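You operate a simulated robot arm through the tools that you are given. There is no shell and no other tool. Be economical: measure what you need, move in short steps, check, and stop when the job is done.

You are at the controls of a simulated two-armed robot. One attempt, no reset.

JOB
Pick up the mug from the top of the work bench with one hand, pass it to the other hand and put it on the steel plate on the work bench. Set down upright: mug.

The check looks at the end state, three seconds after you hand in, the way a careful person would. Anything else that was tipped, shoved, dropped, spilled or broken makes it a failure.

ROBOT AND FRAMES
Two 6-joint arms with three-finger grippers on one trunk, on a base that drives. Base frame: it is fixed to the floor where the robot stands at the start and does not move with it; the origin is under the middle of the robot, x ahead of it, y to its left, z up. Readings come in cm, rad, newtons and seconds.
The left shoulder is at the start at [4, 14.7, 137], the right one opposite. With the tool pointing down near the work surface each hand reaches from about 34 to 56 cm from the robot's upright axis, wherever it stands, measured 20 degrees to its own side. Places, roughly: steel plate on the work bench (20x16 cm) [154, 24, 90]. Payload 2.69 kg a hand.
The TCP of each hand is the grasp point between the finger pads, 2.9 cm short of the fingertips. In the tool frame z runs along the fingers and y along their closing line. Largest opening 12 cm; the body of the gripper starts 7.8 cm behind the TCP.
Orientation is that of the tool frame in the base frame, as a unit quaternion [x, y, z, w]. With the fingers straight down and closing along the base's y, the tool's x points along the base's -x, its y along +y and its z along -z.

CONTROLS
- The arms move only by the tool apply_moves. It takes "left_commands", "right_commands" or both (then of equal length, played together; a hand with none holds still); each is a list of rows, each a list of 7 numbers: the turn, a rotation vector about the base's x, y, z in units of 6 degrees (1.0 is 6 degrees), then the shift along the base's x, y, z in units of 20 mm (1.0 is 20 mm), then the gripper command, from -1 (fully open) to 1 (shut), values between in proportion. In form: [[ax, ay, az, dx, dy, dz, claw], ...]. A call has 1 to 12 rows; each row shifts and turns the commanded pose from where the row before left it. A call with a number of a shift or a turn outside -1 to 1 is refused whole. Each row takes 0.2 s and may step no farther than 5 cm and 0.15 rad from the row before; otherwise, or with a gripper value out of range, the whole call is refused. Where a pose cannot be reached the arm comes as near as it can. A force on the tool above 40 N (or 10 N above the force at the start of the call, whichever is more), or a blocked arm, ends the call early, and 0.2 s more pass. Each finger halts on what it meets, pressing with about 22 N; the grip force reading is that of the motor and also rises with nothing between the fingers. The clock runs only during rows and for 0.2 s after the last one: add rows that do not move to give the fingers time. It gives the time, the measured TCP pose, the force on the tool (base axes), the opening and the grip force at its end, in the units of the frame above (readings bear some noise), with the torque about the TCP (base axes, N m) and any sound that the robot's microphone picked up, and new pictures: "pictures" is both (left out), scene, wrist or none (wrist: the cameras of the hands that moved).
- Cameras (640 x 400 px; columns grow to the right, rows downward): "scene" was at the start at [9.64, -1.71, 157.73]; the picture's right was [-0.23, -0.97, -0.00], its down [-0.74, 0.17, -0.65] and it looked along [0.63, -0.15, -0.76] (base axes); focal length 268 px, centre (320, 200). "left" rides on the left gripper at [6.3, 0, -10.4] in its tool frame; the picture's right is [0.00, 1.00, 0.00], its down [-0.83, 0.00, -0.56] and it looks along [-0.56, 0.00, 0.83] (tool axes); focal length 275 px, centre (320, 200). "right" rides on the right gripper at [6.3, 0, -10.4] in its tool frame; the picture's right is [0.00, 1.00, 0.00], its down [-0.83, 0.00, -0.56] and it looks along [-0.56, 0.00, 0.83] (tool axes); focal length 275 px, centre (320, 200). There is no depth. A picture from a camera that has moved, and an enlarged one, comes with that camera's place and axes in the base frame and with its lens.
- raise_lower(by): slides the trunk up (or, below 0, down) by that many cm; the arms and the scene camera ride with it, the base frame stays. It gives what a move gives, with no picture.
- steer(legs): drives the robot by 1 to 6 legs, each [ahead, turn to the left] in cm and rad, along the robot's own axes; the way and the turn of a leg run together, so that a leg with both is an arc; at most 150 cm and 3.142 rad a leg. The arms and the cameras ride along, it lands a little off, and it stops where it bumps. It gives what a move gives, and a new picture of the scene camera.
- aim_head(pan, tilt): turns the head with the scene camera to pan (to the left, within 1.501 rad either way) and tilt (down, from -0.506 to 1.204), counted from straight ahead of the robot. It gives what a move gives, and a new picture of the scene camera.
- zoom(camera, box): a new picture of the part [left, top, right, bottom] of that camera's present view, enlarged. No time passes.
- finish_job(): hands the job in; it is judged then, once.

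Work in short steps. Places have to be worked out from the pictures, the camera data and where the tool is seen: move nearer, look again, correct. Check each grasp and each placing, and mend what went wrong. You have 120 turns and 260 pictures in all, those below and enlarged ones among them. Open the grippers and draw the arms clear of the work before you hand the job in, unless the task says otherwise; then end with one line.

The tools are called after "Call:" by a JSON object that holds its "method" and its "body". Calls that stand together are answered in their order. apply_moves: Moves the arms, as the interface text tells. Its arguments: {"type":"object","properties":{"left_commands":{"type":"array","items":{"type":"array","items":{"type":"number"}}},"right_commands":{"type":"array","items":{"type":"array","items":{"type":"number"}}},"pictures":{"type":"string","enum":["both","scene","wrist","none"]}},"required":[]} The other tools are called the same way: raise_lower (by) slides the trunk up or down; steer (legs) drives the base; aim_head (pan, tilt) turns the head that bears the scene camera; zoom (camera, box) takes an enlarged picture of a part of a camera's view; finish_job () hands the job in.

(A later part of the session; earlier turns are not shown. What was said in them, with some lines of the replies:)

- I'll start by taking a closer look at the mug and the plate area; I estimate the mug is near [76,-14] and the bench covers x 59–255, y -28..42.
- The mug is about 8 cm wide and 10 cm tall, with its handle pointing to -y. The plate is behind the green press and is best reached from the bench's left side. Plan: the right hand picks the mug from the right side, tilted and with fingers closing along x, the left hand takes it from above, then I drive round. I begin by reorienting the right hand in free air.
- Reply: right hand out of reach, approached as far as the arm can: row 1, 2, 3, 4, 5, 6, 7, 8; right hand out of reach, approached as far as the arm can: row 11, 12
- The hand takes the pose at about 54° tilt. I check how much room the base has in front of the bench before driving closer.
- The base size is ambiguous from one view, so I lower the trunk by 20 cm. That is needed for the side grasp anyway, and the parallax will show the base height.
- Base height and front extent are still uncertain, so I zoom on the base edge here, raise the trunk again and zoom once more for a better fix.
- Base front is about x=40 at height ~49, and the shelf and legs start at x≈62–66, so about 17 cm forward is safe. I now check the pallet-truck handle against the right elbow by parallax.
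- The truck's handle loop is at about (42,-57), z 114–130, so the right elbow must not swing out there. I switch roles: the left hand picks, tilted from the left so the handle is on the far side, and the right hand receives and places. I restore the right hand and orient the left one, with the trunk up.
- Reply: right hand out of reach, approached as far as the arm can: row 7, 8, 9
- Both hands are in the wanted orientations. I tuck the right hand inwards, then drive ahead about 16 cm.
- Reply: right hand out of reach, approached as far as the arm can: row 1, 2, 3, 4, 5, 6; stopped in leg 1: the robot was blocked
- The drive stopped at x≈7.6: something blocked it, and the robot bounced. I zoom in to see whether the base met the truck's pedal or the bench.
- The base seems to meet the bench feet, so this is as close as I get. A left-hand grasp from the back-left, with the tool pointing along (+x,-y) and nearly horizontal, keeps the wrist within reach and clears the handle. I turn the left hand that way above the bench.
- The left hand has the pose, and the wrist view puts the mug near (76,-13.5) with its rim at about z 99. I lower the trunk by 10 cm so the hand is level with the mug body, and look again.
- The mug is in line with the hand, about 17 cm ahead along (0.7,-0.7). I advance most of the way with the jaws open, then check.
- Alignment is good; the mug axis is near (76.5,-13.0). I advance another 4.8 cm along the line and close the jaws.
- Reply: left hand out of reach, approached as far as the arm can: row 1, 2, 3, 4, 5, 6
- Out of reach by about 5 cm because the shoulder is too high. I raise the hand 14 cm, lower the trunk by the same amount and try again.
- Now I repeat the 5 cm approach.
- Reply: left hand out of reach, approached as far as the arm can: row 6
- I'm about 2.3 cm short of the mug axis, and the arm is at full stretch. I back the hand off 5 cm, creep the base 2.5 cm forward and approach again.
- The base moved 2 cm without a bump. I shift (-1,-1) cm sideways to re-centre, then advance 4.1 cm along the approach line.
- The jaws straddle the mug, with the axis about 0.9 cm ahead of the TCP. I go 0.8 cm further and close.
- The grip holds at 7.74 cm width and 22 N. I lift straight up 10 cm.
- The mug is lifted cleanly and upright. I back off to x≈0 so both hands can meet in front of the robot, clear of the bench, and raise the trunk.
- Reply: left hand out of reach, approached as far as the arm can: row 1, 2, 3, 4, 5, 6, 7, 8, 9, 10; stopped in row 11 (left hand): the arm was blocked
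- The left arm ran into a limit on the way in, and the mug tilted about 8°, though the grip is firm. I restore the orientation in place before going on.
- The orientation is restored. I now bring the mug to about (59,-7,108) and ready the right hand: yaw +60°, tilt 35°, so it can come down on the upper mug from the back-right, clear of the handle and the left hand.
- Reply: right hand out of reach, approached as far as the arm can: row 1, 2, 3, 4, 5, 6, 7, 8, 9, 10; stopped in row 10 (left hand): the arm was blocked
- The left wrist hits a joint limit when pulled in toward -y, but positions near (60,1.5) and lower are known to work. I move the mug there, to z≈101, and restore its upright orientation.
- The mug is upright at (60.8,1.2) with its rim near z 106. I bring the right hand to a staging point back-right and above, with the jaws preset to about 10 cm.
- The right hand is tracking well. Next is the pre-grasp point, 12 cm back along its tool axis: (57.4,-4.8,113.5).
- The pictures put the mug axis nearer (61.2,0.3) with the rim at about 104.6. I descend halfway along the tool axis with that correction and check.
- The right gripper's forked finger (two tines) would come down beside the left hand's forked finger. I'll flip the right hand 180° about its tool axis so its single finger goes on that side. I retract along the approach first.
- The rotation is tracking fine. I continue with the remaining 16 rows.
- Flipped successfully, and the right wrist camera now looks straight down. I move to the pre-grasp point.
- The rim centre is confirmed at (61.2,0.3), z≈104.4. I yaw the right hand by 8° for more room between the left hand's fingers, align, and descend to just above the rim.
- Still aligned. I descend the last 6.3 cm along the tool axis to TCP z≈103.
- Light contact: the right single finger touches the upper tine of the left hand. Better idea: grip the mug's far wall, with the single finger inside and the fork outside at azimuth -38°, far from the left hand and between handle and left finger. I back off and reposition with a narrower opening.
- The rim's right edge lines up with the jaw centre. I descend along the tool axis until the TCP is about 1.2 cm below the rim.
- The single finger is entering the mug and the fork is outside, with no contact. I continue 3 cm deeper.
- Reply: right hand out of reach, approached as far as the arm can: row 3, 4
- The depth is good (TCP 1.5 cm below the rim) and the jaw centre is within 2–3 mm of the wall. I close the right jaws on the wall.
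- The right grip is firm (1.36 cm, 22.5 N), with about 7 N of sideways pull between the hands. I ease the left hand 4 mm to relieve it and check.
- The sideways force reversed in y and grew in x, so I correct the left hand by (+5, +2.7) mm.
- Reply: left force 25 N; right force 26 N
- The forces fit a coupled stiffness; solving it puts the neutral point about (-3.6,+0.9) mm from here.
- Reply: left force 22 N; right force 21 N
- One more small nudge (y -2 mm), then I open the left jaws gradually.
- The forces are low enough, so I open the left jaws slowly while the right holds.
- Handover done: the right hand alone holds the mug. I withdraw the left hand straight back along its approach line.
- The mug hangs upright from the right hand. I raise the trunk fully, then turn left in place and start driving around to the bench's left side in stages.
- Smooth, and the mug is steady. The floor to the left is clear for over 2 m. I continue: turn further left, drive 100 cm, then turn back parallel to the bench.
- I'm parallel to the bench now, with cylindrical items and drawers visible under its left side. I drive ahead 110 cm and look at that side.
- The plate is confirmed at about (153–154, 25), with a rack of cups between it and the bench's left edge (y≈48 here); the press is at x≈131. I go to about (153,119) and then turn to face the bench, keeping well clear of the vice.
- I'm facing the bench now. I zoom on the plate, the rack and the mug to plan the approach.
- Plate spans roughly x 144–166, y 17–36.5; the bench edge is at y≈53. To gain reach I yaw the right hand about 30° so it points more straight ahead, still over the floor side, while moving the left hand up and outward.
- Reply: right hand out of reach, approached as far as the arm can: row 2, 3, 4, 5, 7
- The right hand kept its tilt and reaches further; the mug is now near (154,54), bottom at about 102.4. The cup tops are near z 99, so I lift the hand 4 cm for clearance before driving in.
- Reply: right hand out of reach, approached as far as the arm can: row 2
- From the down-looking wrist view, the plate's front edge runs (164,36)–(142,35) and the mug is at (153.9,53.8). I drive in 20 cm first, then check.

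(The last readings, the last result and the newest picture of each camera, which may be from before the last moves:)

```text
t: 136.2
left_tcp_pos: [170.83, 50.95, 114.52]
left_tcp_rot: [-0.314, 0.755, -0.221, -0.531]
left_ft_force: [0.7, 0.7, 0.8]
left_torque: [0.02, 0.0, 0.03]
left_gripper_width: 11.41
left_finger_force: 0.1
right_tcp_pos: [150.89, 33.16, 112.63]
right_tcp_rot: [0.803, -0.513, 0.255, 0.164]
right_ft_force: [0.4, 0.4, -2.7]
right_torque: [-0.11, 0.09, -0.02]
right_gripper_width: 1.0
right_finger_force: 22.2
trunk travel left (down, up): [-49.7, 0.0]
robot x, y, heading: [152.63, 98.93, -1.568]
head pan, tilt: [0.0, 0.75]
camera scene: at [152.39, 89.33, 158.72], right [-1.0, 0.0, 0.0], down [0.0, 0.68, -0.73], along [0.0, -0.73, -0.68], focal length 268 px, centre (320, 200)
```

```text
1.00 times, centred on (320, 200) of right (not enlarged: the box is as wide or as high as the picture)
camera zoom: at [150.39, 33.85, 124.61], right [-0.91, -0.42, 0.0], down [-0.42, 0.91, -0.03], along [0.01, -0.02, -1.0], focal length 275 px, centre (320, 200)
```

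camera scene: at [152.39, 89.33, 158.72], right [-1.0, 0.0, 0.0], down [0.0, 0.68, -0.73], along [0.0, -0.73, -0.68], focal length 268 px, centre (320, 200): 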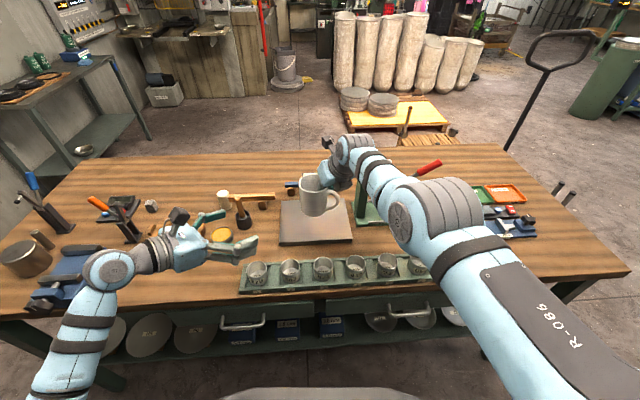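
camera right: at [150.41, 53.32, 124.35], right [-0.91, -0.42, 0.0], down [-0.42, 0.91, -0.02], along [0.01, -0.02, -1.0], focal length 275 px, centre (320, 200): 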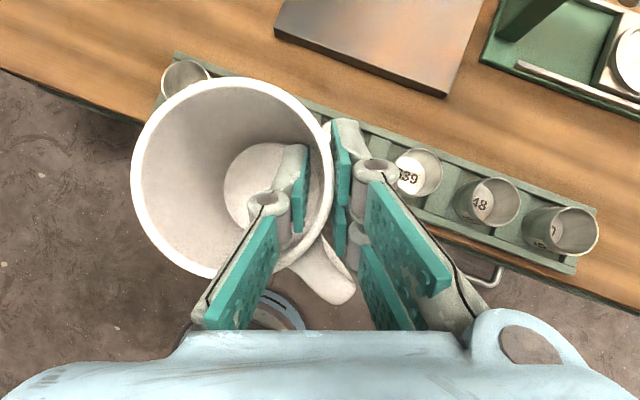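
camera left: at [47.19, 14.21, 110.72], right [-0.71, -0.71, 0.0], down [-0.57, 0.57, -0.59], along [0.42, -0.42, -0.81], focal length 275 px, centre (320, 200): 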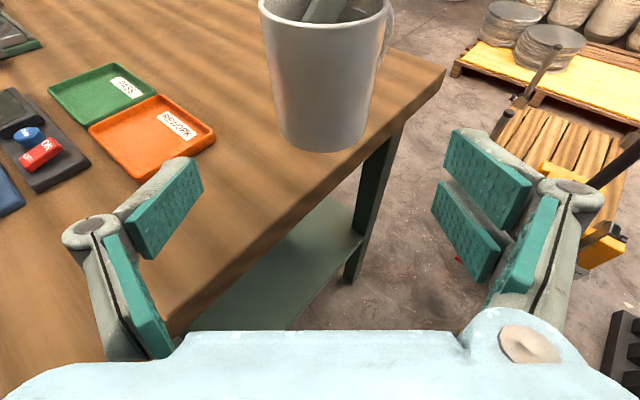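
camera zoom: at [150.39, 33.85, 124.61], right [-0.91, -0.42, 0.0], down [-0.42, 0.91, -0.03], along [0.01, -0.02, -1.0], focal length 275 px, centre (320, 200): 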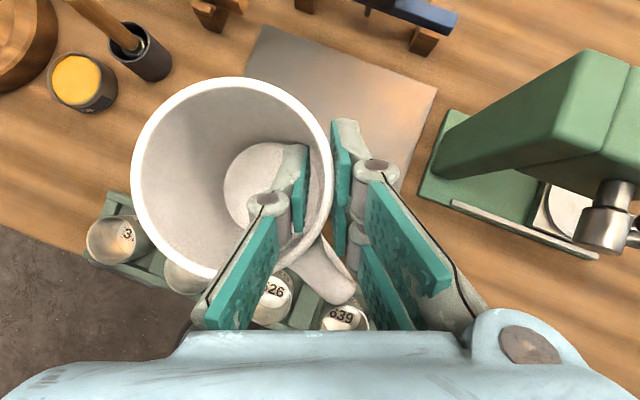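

Over the plate now: it spans about x 143–166, y 16–36, and the mug is at y≈34. I creep 4 cm further, then check.

Call:
{"method": "steer", "body": {"legs": [[4, 0]]}}

Call:
{"method": "apply_moves", "body": {"right_commands": [[0, 0, 0, 0, -0.4, 0, 1], [0, 0, 0, 0, -0.4, 0, 1], [0, 0, 0, 0, -0.4, 0, 1], [0, 0, 0, 0, 0, 0, 1]], "pictures": "both"}}

```text
t: 137.1
left_tcp_pos: [170.89, 47.4, 114.53]
left_tcp_rot: [-0.313, 0.755, -0.222, -0.532]
left_ft_force: [0.8, 0.9, 0.1]
left_torque: [0.01, -0.04, 0.01]
left_gripper_width: 11.42
left_finger_force: 0.5
right_tcp_pos: [150.79, 29.33, 112.78]
right_tcp_rot: [0.803, -0.513, 0.255, 0.166]
right_ft_force: [-0.8, 1.3, -1.5]
right_torque: [-0.08, 0.05, -0.03]
right_gripper_width: 1.01
right_finger_force: 21.5
trunk travel left (down, up): [-49.7, 0.0]
robot x, y, heading: [152.05, 95.08, -1.575]
head pan, tilt: [0.0, 0.75]
camera scene: at [152.43, 85.83, 158.75], right [-1.0, 0.0, 0.0], down [0.0, 0.68, -0.74], along [0.0, -0.74, -0.68], focal length 268 px, centre (320, 200)
```

scene: 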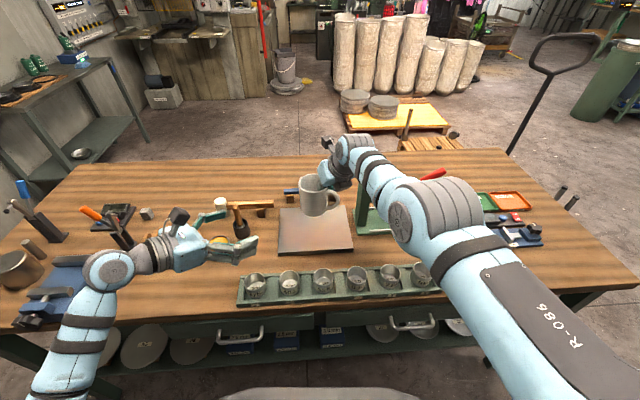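

```text
t: 138.1
left_tcp_pos: [170.83, 46.34, 114.15]
left_tcp_rot: [-0.315, 0.756, -0.218, -0.53]
left_ft_force: [0.7, -0.6, 0.1]
left_torque: [-0.01, 0.0, -0.04]
left_gripper_width: 11.4
left_finger_force: 0.0
right_tcp_pos: [150.79, 28.46, 112.26]
right_tcp_rot: [0.803, -0.514, 0.254, 0.162]
right_ft_force: [0.1, 0.0, -3.3]
right_torque: [-0.03, 0.08, -0.01]
right_gripper_width: 0.97
right_finger_force: 21.9
right hand out of reach, approached as far as the arm can: row 1, 2, 3
trunk travel left (down, up): [-49.7, 0.0]
robot x, y, heading: [151.97, 94.64, -1.573]
head pan, tilt: [0.0, 0.75]
camera scene: at [152.39, 84.61, 158.66], right [-1.0, 0.0, 0.0], down [0.0, 0.68, -0.73], along [0.0, -0.73, -0.68], focal length 268 px, centre (320, 200)
camera right: at [150.4, 29.32, 124.29], right [-0.91, -0.42, 0.0], down [-0.42, 0.91, -0.02], along [0.01, -0.02, -1.0], focal length 275 px, centre (320, 200)
```

scene: 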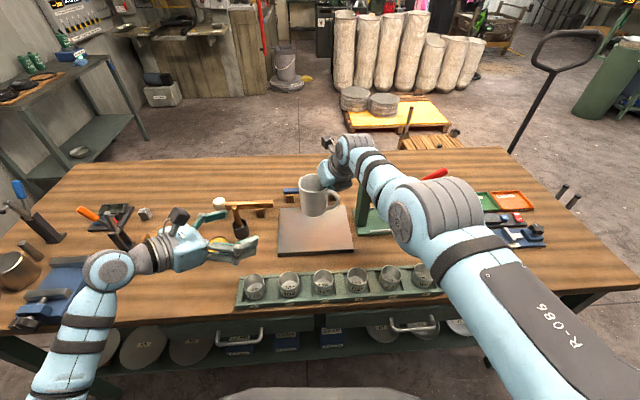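
right: 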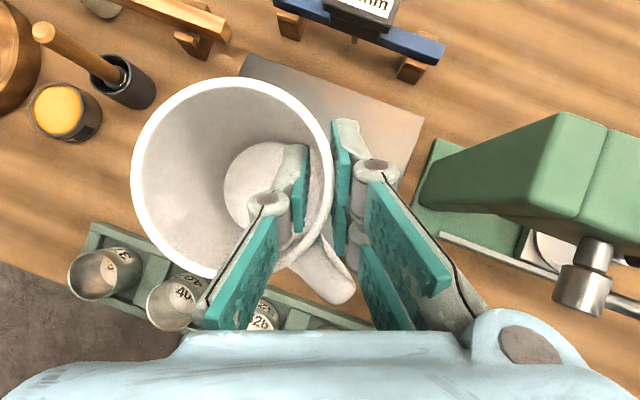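

The mug is centred near (153.9,29.6) over the plate (x 143–166, y 16–35.5). Before lowering the trunk I raise and pull back the left hand so it stays clear of the cups.

Call:
{"method": "apply_moves", "body": {"left_commands": [[0, 0, 0, 0.3, 0.3, 0.8, -0.9], [0, 0, 0, 0.3, 0.3, 0.8, -0.9], [0, 0, 0, 0.3, 0.3, 0.8, -0.9], [0, 0, 0, 0.3, 0.3, 0.8, -0.9], [0, 0, 0, 0.3, 0.3, 0.8, -0.9], [0, 0, 0, 0.3, 0.3, 0.8, -0.9], [0, 0, 0, 0.3, 0.3, 0.8, -0.9], [0, 0, 0, 0, 0, 0, -0.9]], "pictures": "none"}}

Call:
{"method": "raise_lower", "body": {"by": -7}}

Call:
{"method": "apply_moves", "body": {"right_commands": [[0, 0, 0, 0, -0.3, 0, 1], [0, 0, 0, 0, -0.3, 0, 1], [0, 0, 0, 0, -0.3, 0, 1], [0, 0, 0, 0, 0, 0, 1]], "pictures": "both"}}

```text
t: 139.9
left_tcp_pos: [175.13, 50.71, 125.4]
left_tcp_rot: [-0.315, 0.756, -0.219, -0.53]
left_ft_force: [-0.4, -1.0, -0.9]
left_torque: [-0.02, 0.02, -0.02]
left_gripper_width: 11.4
left_finger_force: 0.2
right_tcp_pos: [150.83, 28.62, 112.28]
right_tcp_rot: [0.804, -0.514, 0.253, 0.161]
right_ft_force: [0.1, 0.2, -2.8]
right_torque: [-0.04, 0.04, 0.0]
right_gripper_width: 1.02
right_finger_force: 21.9
trunk travel left (down, up): [-49.7, 0.0]
robot x, y, heading: [152.31, 94.8, -1.573]
head pan, tilt: [0.0, 0.75]
```

```text
t: 141.0
left_tcp_pos: [175.09, 50.78, 118.54]
left_tcp_rot: [-0.315, 0.755, -0.22, -0.531]
left_ft_force: [1.9, 0.2, 0.4]
left_torque: [0.08, 0.0, -0.02]
left_gripper_width: 11.42
left_finger_force: 0.1
right_tcp_pos: [150.78, 28.62, 105.32]
right_tcp_rot: [0.804, -0.514, 0.254, 0.16]
right_ft_force: [-0.1, 0.4, -2.8]
right_torque: [-0.05, 0.04, 0.05]
right_gripper_width: 1.01
right_finger_force: 21.9
trunk travel left (down, up): [-42.7, 7.0]
robot x, y, heading: [152.68, 95.08, -1.571]
head pan, tilt: [0.0, 0.75]
```

```text
t: 142.0
left_tcp_pos: [174.99, 50.72, 118.57]
left_tcp_rot: [-0.315, 0.756, -0.219, -0.53]
left_ft_force: [0.3, -0.7, -0.1]
left_torque: [0.0, 0.02, 0.01]
left_gripper_width: 11.4
left_finger_force: 0.0
right_tcp_pos: [150.09, 28.34, 105.55]
right_tcp_rot: [0.804, -0.513, 0.254, 0.162]
right_ft_force: [-0.6, 0.3, -2.2]
right_torque: [-0.02, 0.07, 0.01]
right_gripper_width: 0.99
right_finger_force: 22.1
right hand out of reach, approached as far as the arm can: row 1, 2, 3
trunk travel left (down, up): [-42.7, 7.0]
robot x, y, heading: [152.22, 94.74, -1.574]
head pan, tilt: [0.0, 0.75]
camera scene: at [152.39, 84.72, 151.76], right [-1.0, 0.0, 0.0], down [0.0, 0.68, -0.73], along [0.0, -0.73, -0.68], focal length 268 px, centre (320, 200)
camera right: at [149.74, 29.07, 117.52], right [-0.91, -0.42, 0.0], down [-0.42, 0.91, -0.02], along [0.01, -0.02, -1.0], focal length 275 px, centre (320, 200)
```

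scene: 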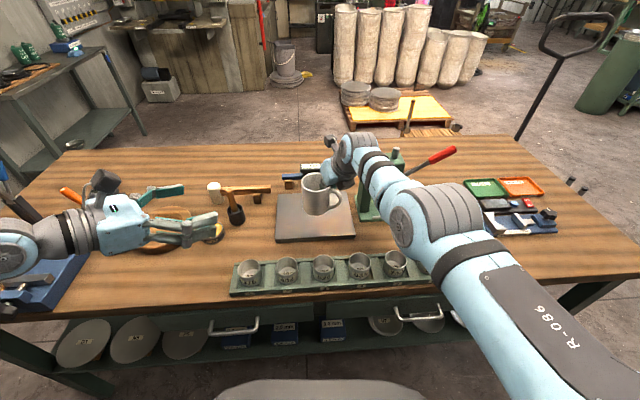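
right: 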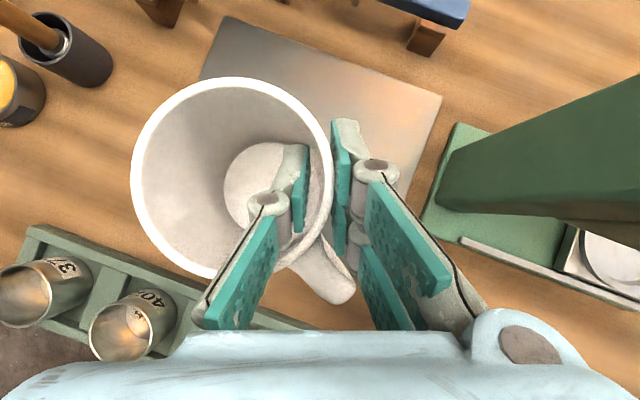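

The mug is over the plate at about (153.3,29.4), with 3 cm of margin to the front edge. I lower the trunk 6 cm, leaving about 2 cm to the plate.

Call:
{"method": "raise_lower", "body": {"by": -6}}

Call:
{"method": "apply_moves", "body": {"right_commands": [[0, 0, 0, 0, 0, -0.15, 1], [0, 0, 0, 0, 0, -0.15, 1], [0, 0, 0, 0, 0, -0.1, 1], [0, 0, 0, 0, 0, 0, 1]], "pictures": "both"}}

Call:
{"method": "zoom", "body": {"camera": "scene", "box": [240, 140, 400, 240]}}

```text
t: 143.0
left_tcp_pos: [175.15, 50.7, 112.45]
left_tcp_rot: [-0.316, 0.755, -0.22, -0.531]
left_ft_force: [-0.1, -0.8, 0.5]
left_torque: [-0.01, -0.05, 0.01]
left_gripper_width: 11.4
left_finger_force: 0.1
right_tcp_pos: [150.12, 28.39, 99.4]
right_tcp_rot: [0.803, -0.514, 0.254, 0.162]
right_ft_force: [0.8, 1.0, -3.2]
right_torque: [-0.03, 0.09, -0.03]
right_gripper_width: 0.99
right_finger_force: 22.4
trunk travel left (down, up): [-36.7, 13.0]
robot x, y, heading: [152.65, 95.3, -1.567]
head pan, tilt: [0.0, 0.75]
```

```text
t: 144.0
left_tcp_pos: [175.12, 50.7, 112.45]
left_tcp_rot: [-0.315, 0.756, -0.219, -0.531]
left_ft_force: [-0.3, -0.5, -0.2]
left_torque: [0.02, 0.0, 0.02]
left_gripper_width: 11.4
left_finger_force: 0.1
right_tcp_pos: [150.1, 28.34, 98.58]
right_tcp_rot: [0.804, -0.513, 0.254, 0.161]
right_ft_force: [1.0, -0.8, -3.2]
right_torque: [-0.05, 0.1, 0.04]
right_gripper_width: 1.0
right_finger_force: 22.4
trunk travel left (down, up): [-36.7, 13.0]
robot x, y, heading: [151.94, 94.98, -1.57]
head pan, tilt: [0.0, 0.75]
camera scene: at [152.41, 84.73, 145.68], right [-1.0, 0.0, 0.0], down [0.0, 0.68, -0.73], along [0.0, -0.73, -0.68], focal length 268 px, centre (320, 200)
camera right: at [149.73, 29.11, 110.68], right [-0.91, -0.42, 0.0], down [-0.42, 0.91, -0.02], along [0.01, -0.02, -1.0], focal length 275 px, centre (320, 200)
```

scene: 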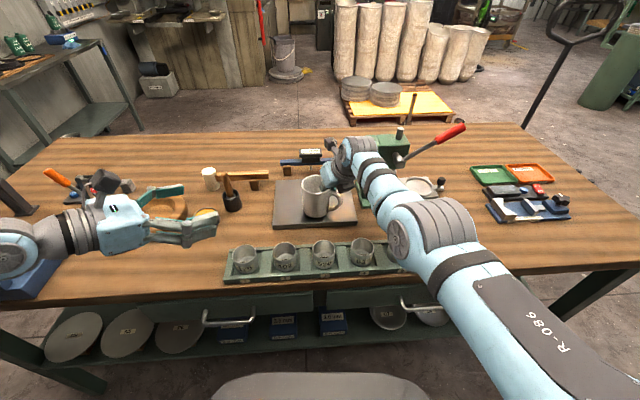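
right: 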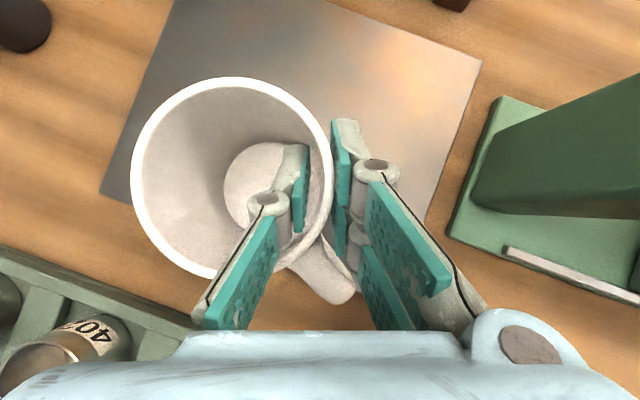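

```text
4.00 times, centred on (320, 190) of scene
camera zoom: at [152.41, 84.73, 145.68], right [-1.0, 0.0, 0.0], down [0.0, 0.68, -0.73], along [0.0, -0.73, -0.68], focal length 1073 px, centre (320, 240)
```

zoom: 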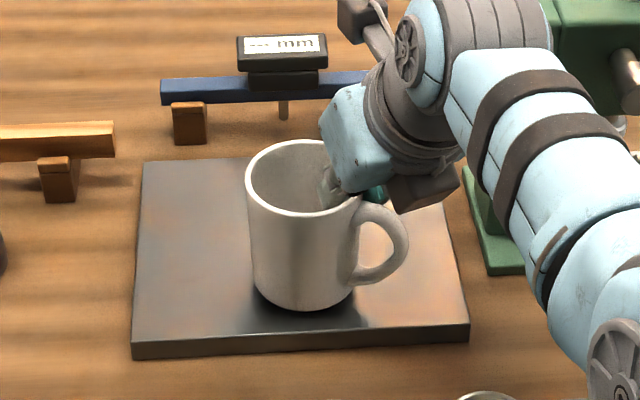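

Well placed over the plate, about 1 cm to go. I lower in 2 mm steps and watch the force.

Call:
{"method": "apply_moves", "body": {"right_commands": [[0, 0, 0, 0, 0, -0.1, 1], [0, 0, 0, 0, 0, -0.1, 1], [0, 0, 0, 0, 0, -0.1, 1], [0, 0, 0, 0, 0, 0, 1]], "pictures": "none"}}

Call:
{"method": "apply_moves", "body": {"right_commands": [[0, 0, 0, 0, 0, -0.08, 1], [0, 0, 0, 0, 0, -0.08, 1], [0, 0, 0, 0, 0, 0, 1]], "pictures": "none"}}

```text
t: 145.0
left_tcp_pos: [175.12, 50.78, 112.36]
left_tcp_rot: [-0.315, 0.755, -0.22, -0.531]
left_ft_force: [-0.9, -0.6, 0.5]
left_torque: [-0.02, 0.04, -0.03]
left_gripper_width: 11.42
left_finger_force: 0.1
right_tcp_pos: [150.0, 28.42, 98.03]
right_tcp_rot: [0.803, -0.514, 0.254, 0.163]
right_ft_force: [1.3, -0.8, 2.0]
right_torque: [0.09, -0.06, -0.02]
right_gripper_width: 0.98
right_finger_force: 21.1
trunk travel left (down, up): [-36.7, 13.0]
robot x, y, heading: [152.17, 94.89, -1.566]
head pan, tilt: [0.0, 0.75]
```

```text
t: 145.8
left_tcp_pos: [174.99, 51.02, 112.6]
left_tcp_rot: [-0.315, 0.755, -0.221, -0.531]
left_ft_force: [-0.2, 0.0, 0.3]
left_torque: [-0.01, 0.04, 0.02]
left_gripper_width: 11.41
left_finger_force: 0.1
right_tcp_pos: [150.07, 28.58, 97.95]
right_tcp_rot: [0.802, -0.514, 0.256, 0.163]
right_ft_force: [-0.2, -6.3, 18.8]
right_torque: [0.25, -0.32, -0.17]
right_gripper_width: 1.04
right_finger_force: 21.6
trunk travel left (down, up): [-36.7, 13.0]
robot x, y, heading: [152.36, 95.29, -1.568]
head pan, tilt: [0.0, 0.75]
```

Contact: force rose to about 19 N. I back off 1.2 mm to rest lightly, and look before releasing.

Call:
{"method": "apply_moves", "body": {"right_commands": [[0, 0, 0, 0, 0, 0.06, 1], [0, 0, 0, 0, 0, 0, 1]], "pictures": "wrist"}}

Call:
{"method": "zoom", "body": {"camera": "scene", "box": [240, 140, 400, 240]}}

```text
t: 146.4
left_tcp_pos: [175.11, 50.79, 112.45]
left_tcp_rot: [-0.316, 0.756, -0.22, -0.53]
left_ft_force: [0.1, 0.2, 1.2]
left_torque: [-0.04, -0.01, 0.02]
left_gripper_width: 11.39
left_finger_force: 0.0
right_tcp_pos: [149.94, 28.56, 97.89]
right_tcp_rot: [0.803, -0.514, 0.254, 0.162]
right_ft_force: [-1.2, -6.3, 15.1]
right_torque: [0.15, -0.07, -0.05]
right_gripper_width: 1.0
right_finger_force: 22.0
trunk travel left (down, up): [-36.7, 13.0]
robot x, y, heading: [152.0, 94.94, -1.57]
head pan, tilt: [0.0, 0.75]
camera right: at [149.61, 29.37, 109.96], right [-0.91, -0.42, 0.0], down [-0.42, 0.91, -0.02], along [0.01, -0.02, -1.0], focal length 275 px, centre (320, 200)
```

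right: 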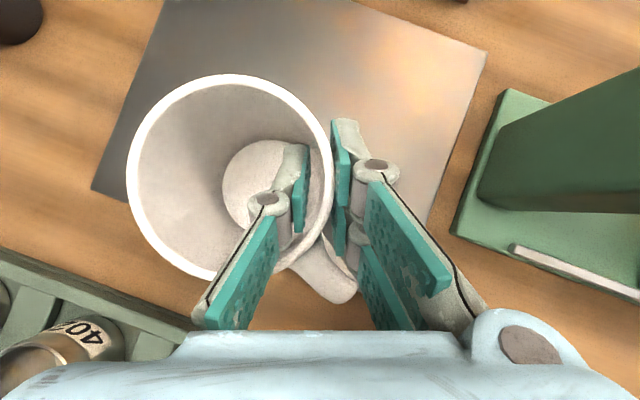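

```text
4.00 times, centred on (320, 190) of scene
camera zoom: at [152.36, 84.95, 145.7], right [-1.0, 0.0, 0.0], down [0.0, 0.68, -0.73], along [0.0, -0.73, -0.68], focal length 1073 px, centre (320, 240)
```

zoom: 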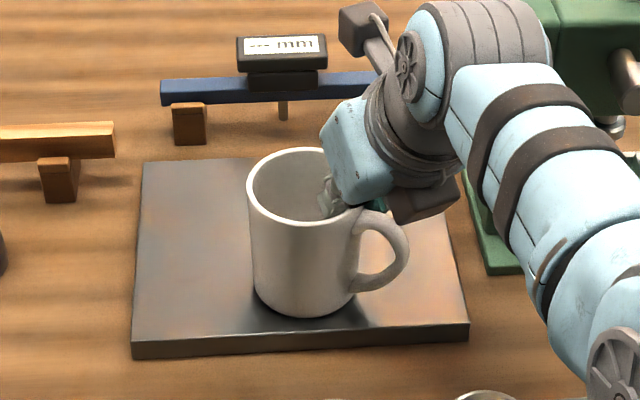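

Resting on the plate. I ease up another 1.5 mm to reduce the load, then open the jaws gradually to about 4.5 cm.

Call:
{"method": "apply_moves", "body": {"right_commands": [[0, 0, 0, 0, 0, 0.075, 1], [0, 0, 0, 0, 0, 0, 1]], "pictures": "none"}}

```text
t: 147.0
left_tcp_pos: [175.05, 50.82, 112.45]
left_tcp_rot: [-0.314, 0.756, -0.22, -0.531]
left_ft_force: [-0.3, 0.4, 0.1]
left_torque: [0.01, 0.04, 0.02]
left_gripper_width: 11.38
left_finger_force: 0.0
right_tcp_pos: [150.05, 28.52, 97.86]
right_tcp_rot: [0.803, -0.515, 0.253, 0.162]
right_ft_force: [-1.5, -2.4, 7.0]
right_torque: [0.13, 0.05, 0.0]
right_gripper_width: 0.97
right_finger_force: 22.1
trunk travel left (down, up): [-36.7, 13.0]
robot x, y, heading: [152.39, 94.87, -1.569]
head pan, tilt: [0.0, 0.75]
```

Call:
{"method": "apply_moves", "body": {"right_commands": [[0, 0, 0, 0, 0, 0.02, 0.85], [0, 0, 0, 0, 0, 0, 0.8], [0, 0, 0, 0, 0, 0, 0.72], [0, 0, 0, 0, 0, 0, 0.6], [0, 0, 0, 0, 0, 0, 0.45], [0, 0, 0, 0, 0, 0, 0.3], [0, 0, 0, 0, 0, 0, 0.25], [0, 0, 0, 0, 0, 0, 0.25]], "pictures": "wrist"}}

Call:
{"method": "zoom", "body": {"camera": "scene", "box": [240, 140, 400, 240]}}

```text
t: 148.8
left_tcp_pos: [175.17, 50.74, 112.52]
left_tcp_rot: [-0.315, 0.756, -0.22, -0.53]
left_ft_force: [0.5, 0.3, -0.4]
left_torque: [-0.01, -0.05, 0.04]
left_gripper_width: 11.42
left_finger_force: 0.1
right_tcp_pos: [149.93, 28.44, 97.97]
right_tcp_rot: [0.803, -0.514, 0.253, 0.163]
right_ft_force: [0.4, -0.4, -0.1]
right_torque: [-0.01, -0.03, 0.01]
right_gripper_width: 4.52
right_finger_force: 0.0
trunk travel left (down, up): [-36.7, 13.0]
robot x, y, heading: [152.29, 94.79, -1.569]
head pan, tilt: [0.0, 0.75]
camera right: at [149.62, 29.23, 110.05], right [-0.91, -0.42, 0.0], down [-0.42, 0.91, -0.02], along [0.01, -0.02, -1.0], focal length 275 px, centre (320, 200)
```

right: 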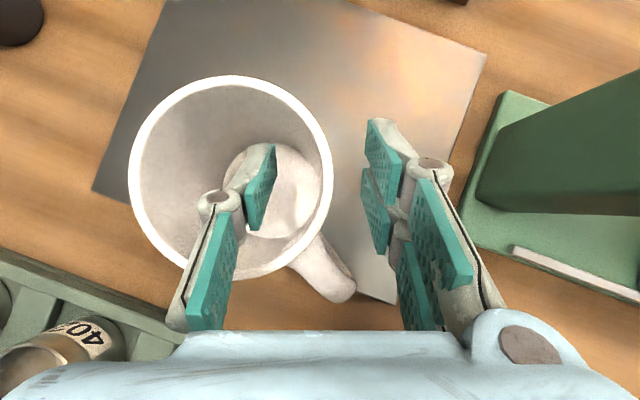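

```text
4.00 times, centred on (320, 190) of scene
camera zoom: at [152.4, 84.8, 145.68], right [-1.0, 0.0, 0.0], down [0.0, 0.68, -0.73], along [0.0, -0.73, -0.68], focal length 1073 px, centre (320, 240)
```

zoom: 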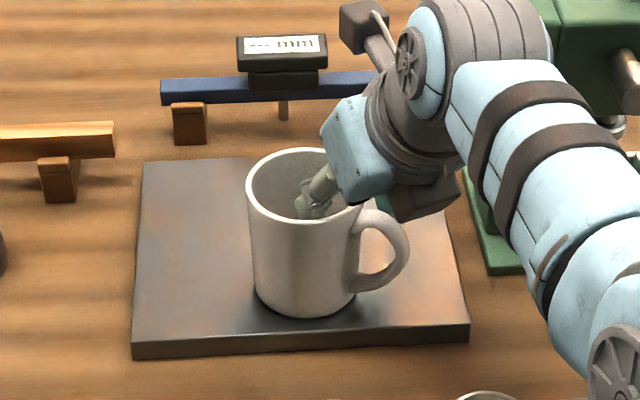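

The mug stands free on the plate, with zero hand force. I withdraw straight up using the trunk, which is the most accurate axis, then look.

Call:
{"method": "raise_lower", "body": {"by": 8}}

Call:
{"method": "zoom", "body": {"camera": "right", "box": [0, 0, 640, 400]}}

Call:
{"method": "zoom", "body": {"camera": "scene", "box": [220, 120, 420, 245]}}

```text
t: 150.0
left_tcp_pos: [175.14, 50.66, 120.6]
left_tcp_rot: [-0.315, 0.756, -0.219, -0.531]
left_ft_force: [0.0, 0.1, 0.0]
left_torque: [-0.01, 0.0, 0.0]
left_gripper_width: 11.4
left_finger_force: 0.1
right_tcp_pos: [150.11, 28.37, 106.12]
right_tcp_rot: [0.803, -0.514, 0.253, 0.162]
right_ft_force: [-0.3, -0.1, 0.3]
right_torque: [-0.02, 0.0, -0.01]
right_gripper_width: 4.5
right_finger_force: 0.1
trunk travel left (down, up): [-44.7, 5.0]
robot x, y, heading: [152.25, 95.01, -1.567]
head pan, tilt: [0.0, 0.75]
```

```text
1.00 times, centred on (320, 200) of right (not enlarged: the box is as wide or as high as the picture)
camera zoom: at [149.62, 29.24, 118.17], right [-0.91, -0.42, 0.0], down [-0.42, 0.91, -0.02], along [0.01, -0.02, -1.0], focal length 275 px, centre (320, 200)
```

zoom: 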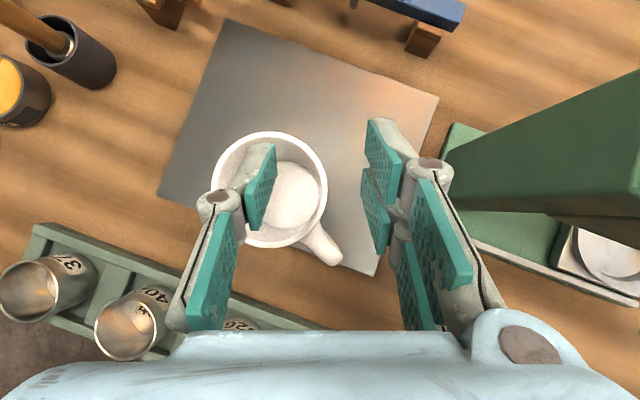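

```text
3.20 times, centred on (320, 182) of scene
camera zoom: at [152.4, 84.8, 153.82], right [-1.0, 0.0, 0.0], down [0.0, 0.68, -0.73], along [0.0, -0.73, -0.68], focal length 858 px, centre (320, 256)
```

zoom: 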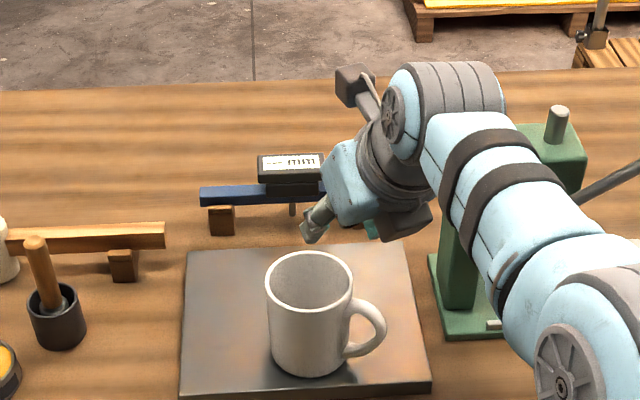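

The mug stands upright on the plate and the hand is out. I raise the trunk the rest of the way and back the robot straight off.

Call:
{"method": "raise_lower", "body": {"by": 5}}

Call:
{"method": "steer", "body": {"legs": [[-35, 0]]}}

Call:
{"method": "zoom", "body": {"camera": "scene", "box": [200, 110, 440, 260]}}

```text
t: 150.9
left_tcp_pos: [175.17, 50.78, 125.41]
left_tcp_rot: [-0.315, 0.756, -0.219, -0.53]
left_ft_force: [0.0, 0.1, 0.1]
left_torque: [-0.01, 0.03, 0.01]
left_gripper_width: 11.38
left_finger_force: 0.1
right_tcp_pos: [150.03, 28.34, 111.05]
right_tcp_rot: [0.804, -0.514, 0.254, 0.161]
right_ft_force: [-0.3, -0.2, 0.3]
right_torque: [-0.03, 0.0, 0.01]
right_gripper_width: 4.51
right_finger_force: 0.1
trunk travel left (down, up): [-49.7, 0.0]
robot x, y, heading: [152.21, 94.95, -1.569]
head pan, tilt: [0.0, 0.75]
```

```text
t: 153.1
left_tcp_pos: [174.87, 84.67, 125.44]
left_tcp_rot: [-0.314, 0.757, -0.217, -0.53]
left_ft_force: [0.4, 0.1, -0.2]
left_torque: [-0.01, 0.01, -0.02]
left_gripper_width: 11.4
left_finger_force: 0.1
right_tcp_pos: [149.77, 62.49, 110.69]
right_tcp_rot: [0.801, -0.517, 0.252, 0.162]
right_ft_force: [-0.1, 0.3, -0.2]
right_torque: [0.03, 0.0, -0.02]
right_gripper_width: 4.51
right_finger_force: 0.1
trunk travel left (down, up): [-49.7, 0.0]
robot x, y, heading: [153.07, 129.69, -1.58]
head pan, tilt: [0.0, 0.75]
camera scene: at [152.44, 118.75, 158.65], right [-1.0, 0.01, 0.0], down [0.0, 0.68, -0.73], along [0.0, -0.73, -0.68], focal length 268 px, centre (320, 200)
```

scene: 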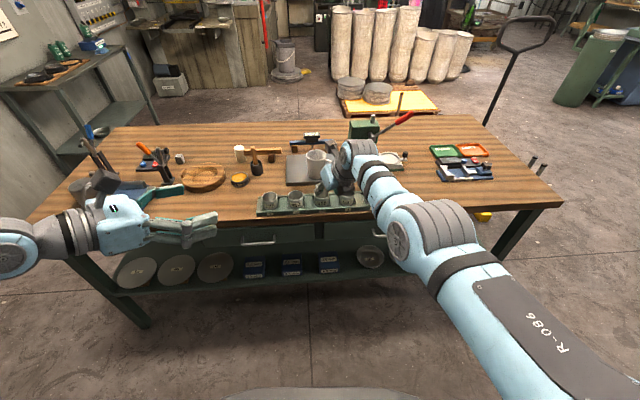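

```text
2.67 times, centred on (320, 185) of scene
camera zoom: at [152.44, 118.75, 158.65], right [-1.0, 0.01, 0.0], down [0.0, 0.68, -0.73], along [0.0, -0.73, -0.68], focal length 715 px, centre (320, 240)
```

zoom: 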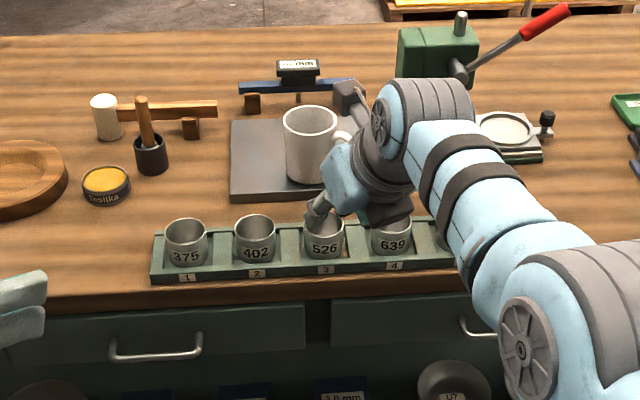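

The mug stands on the plate, the cups and tools are undisturbed, and both arms are off the bench. I open the right gripper fully and hand in.

Call:
{"method": "apply_moves", "body": {"right_commands": [[0, 0, 0, 0, 0, 0, -0.5], [0, 0, 0, 0, 0, 0, -1], [0, 0, 0, 0, 0, 0, -1]], "left_commands": [[0, 0, 0, 0, 0, 0, -1], [0, 0, 0, 0, 0, 0, -1], [0, 0, 0, 0, 0, 0, -1]], "pictures": "none"}}

Call:
{"method": "finish_job", "body": {}}

```text
t: 153.9
left_tcp_pos: [175.08, 85.08, 125.45]
left_tcp_rot: [-0.312, 0.757, -0.217, -0.531]
left_ft_force: [0.1, 0.7, -0.3]
left_torque: [-0.02, 0.0, 0.0]
left_gripper_width: 12.01
left_finger_force: 0.1
right_tcp_pos: [149.69, 62.72, 110.86]
right_tcp_rot: [0.802, -0.517, 0.252, 0.163]
right_ft_force: [-0.2, -0.3, -0.8]
right_torque: [-0.01, 0.0, -0.04]
right_gripper_width: 12.01
right_finger_force: 0.1
trunk travel left (down, up): [-49.7, 0.0]
robot x, y, heading: [152.3, 129.71, -1.579]
head pan, tilt: [0.0, 0.75]
```

```text
The job is handed in.
```

I picked the mug up with the left hand, passed it to the right in mid-air and set it upright on the steel plate; nothing looked disturbed in the last pictures, though the base did bump something once, probably the bench, early on.
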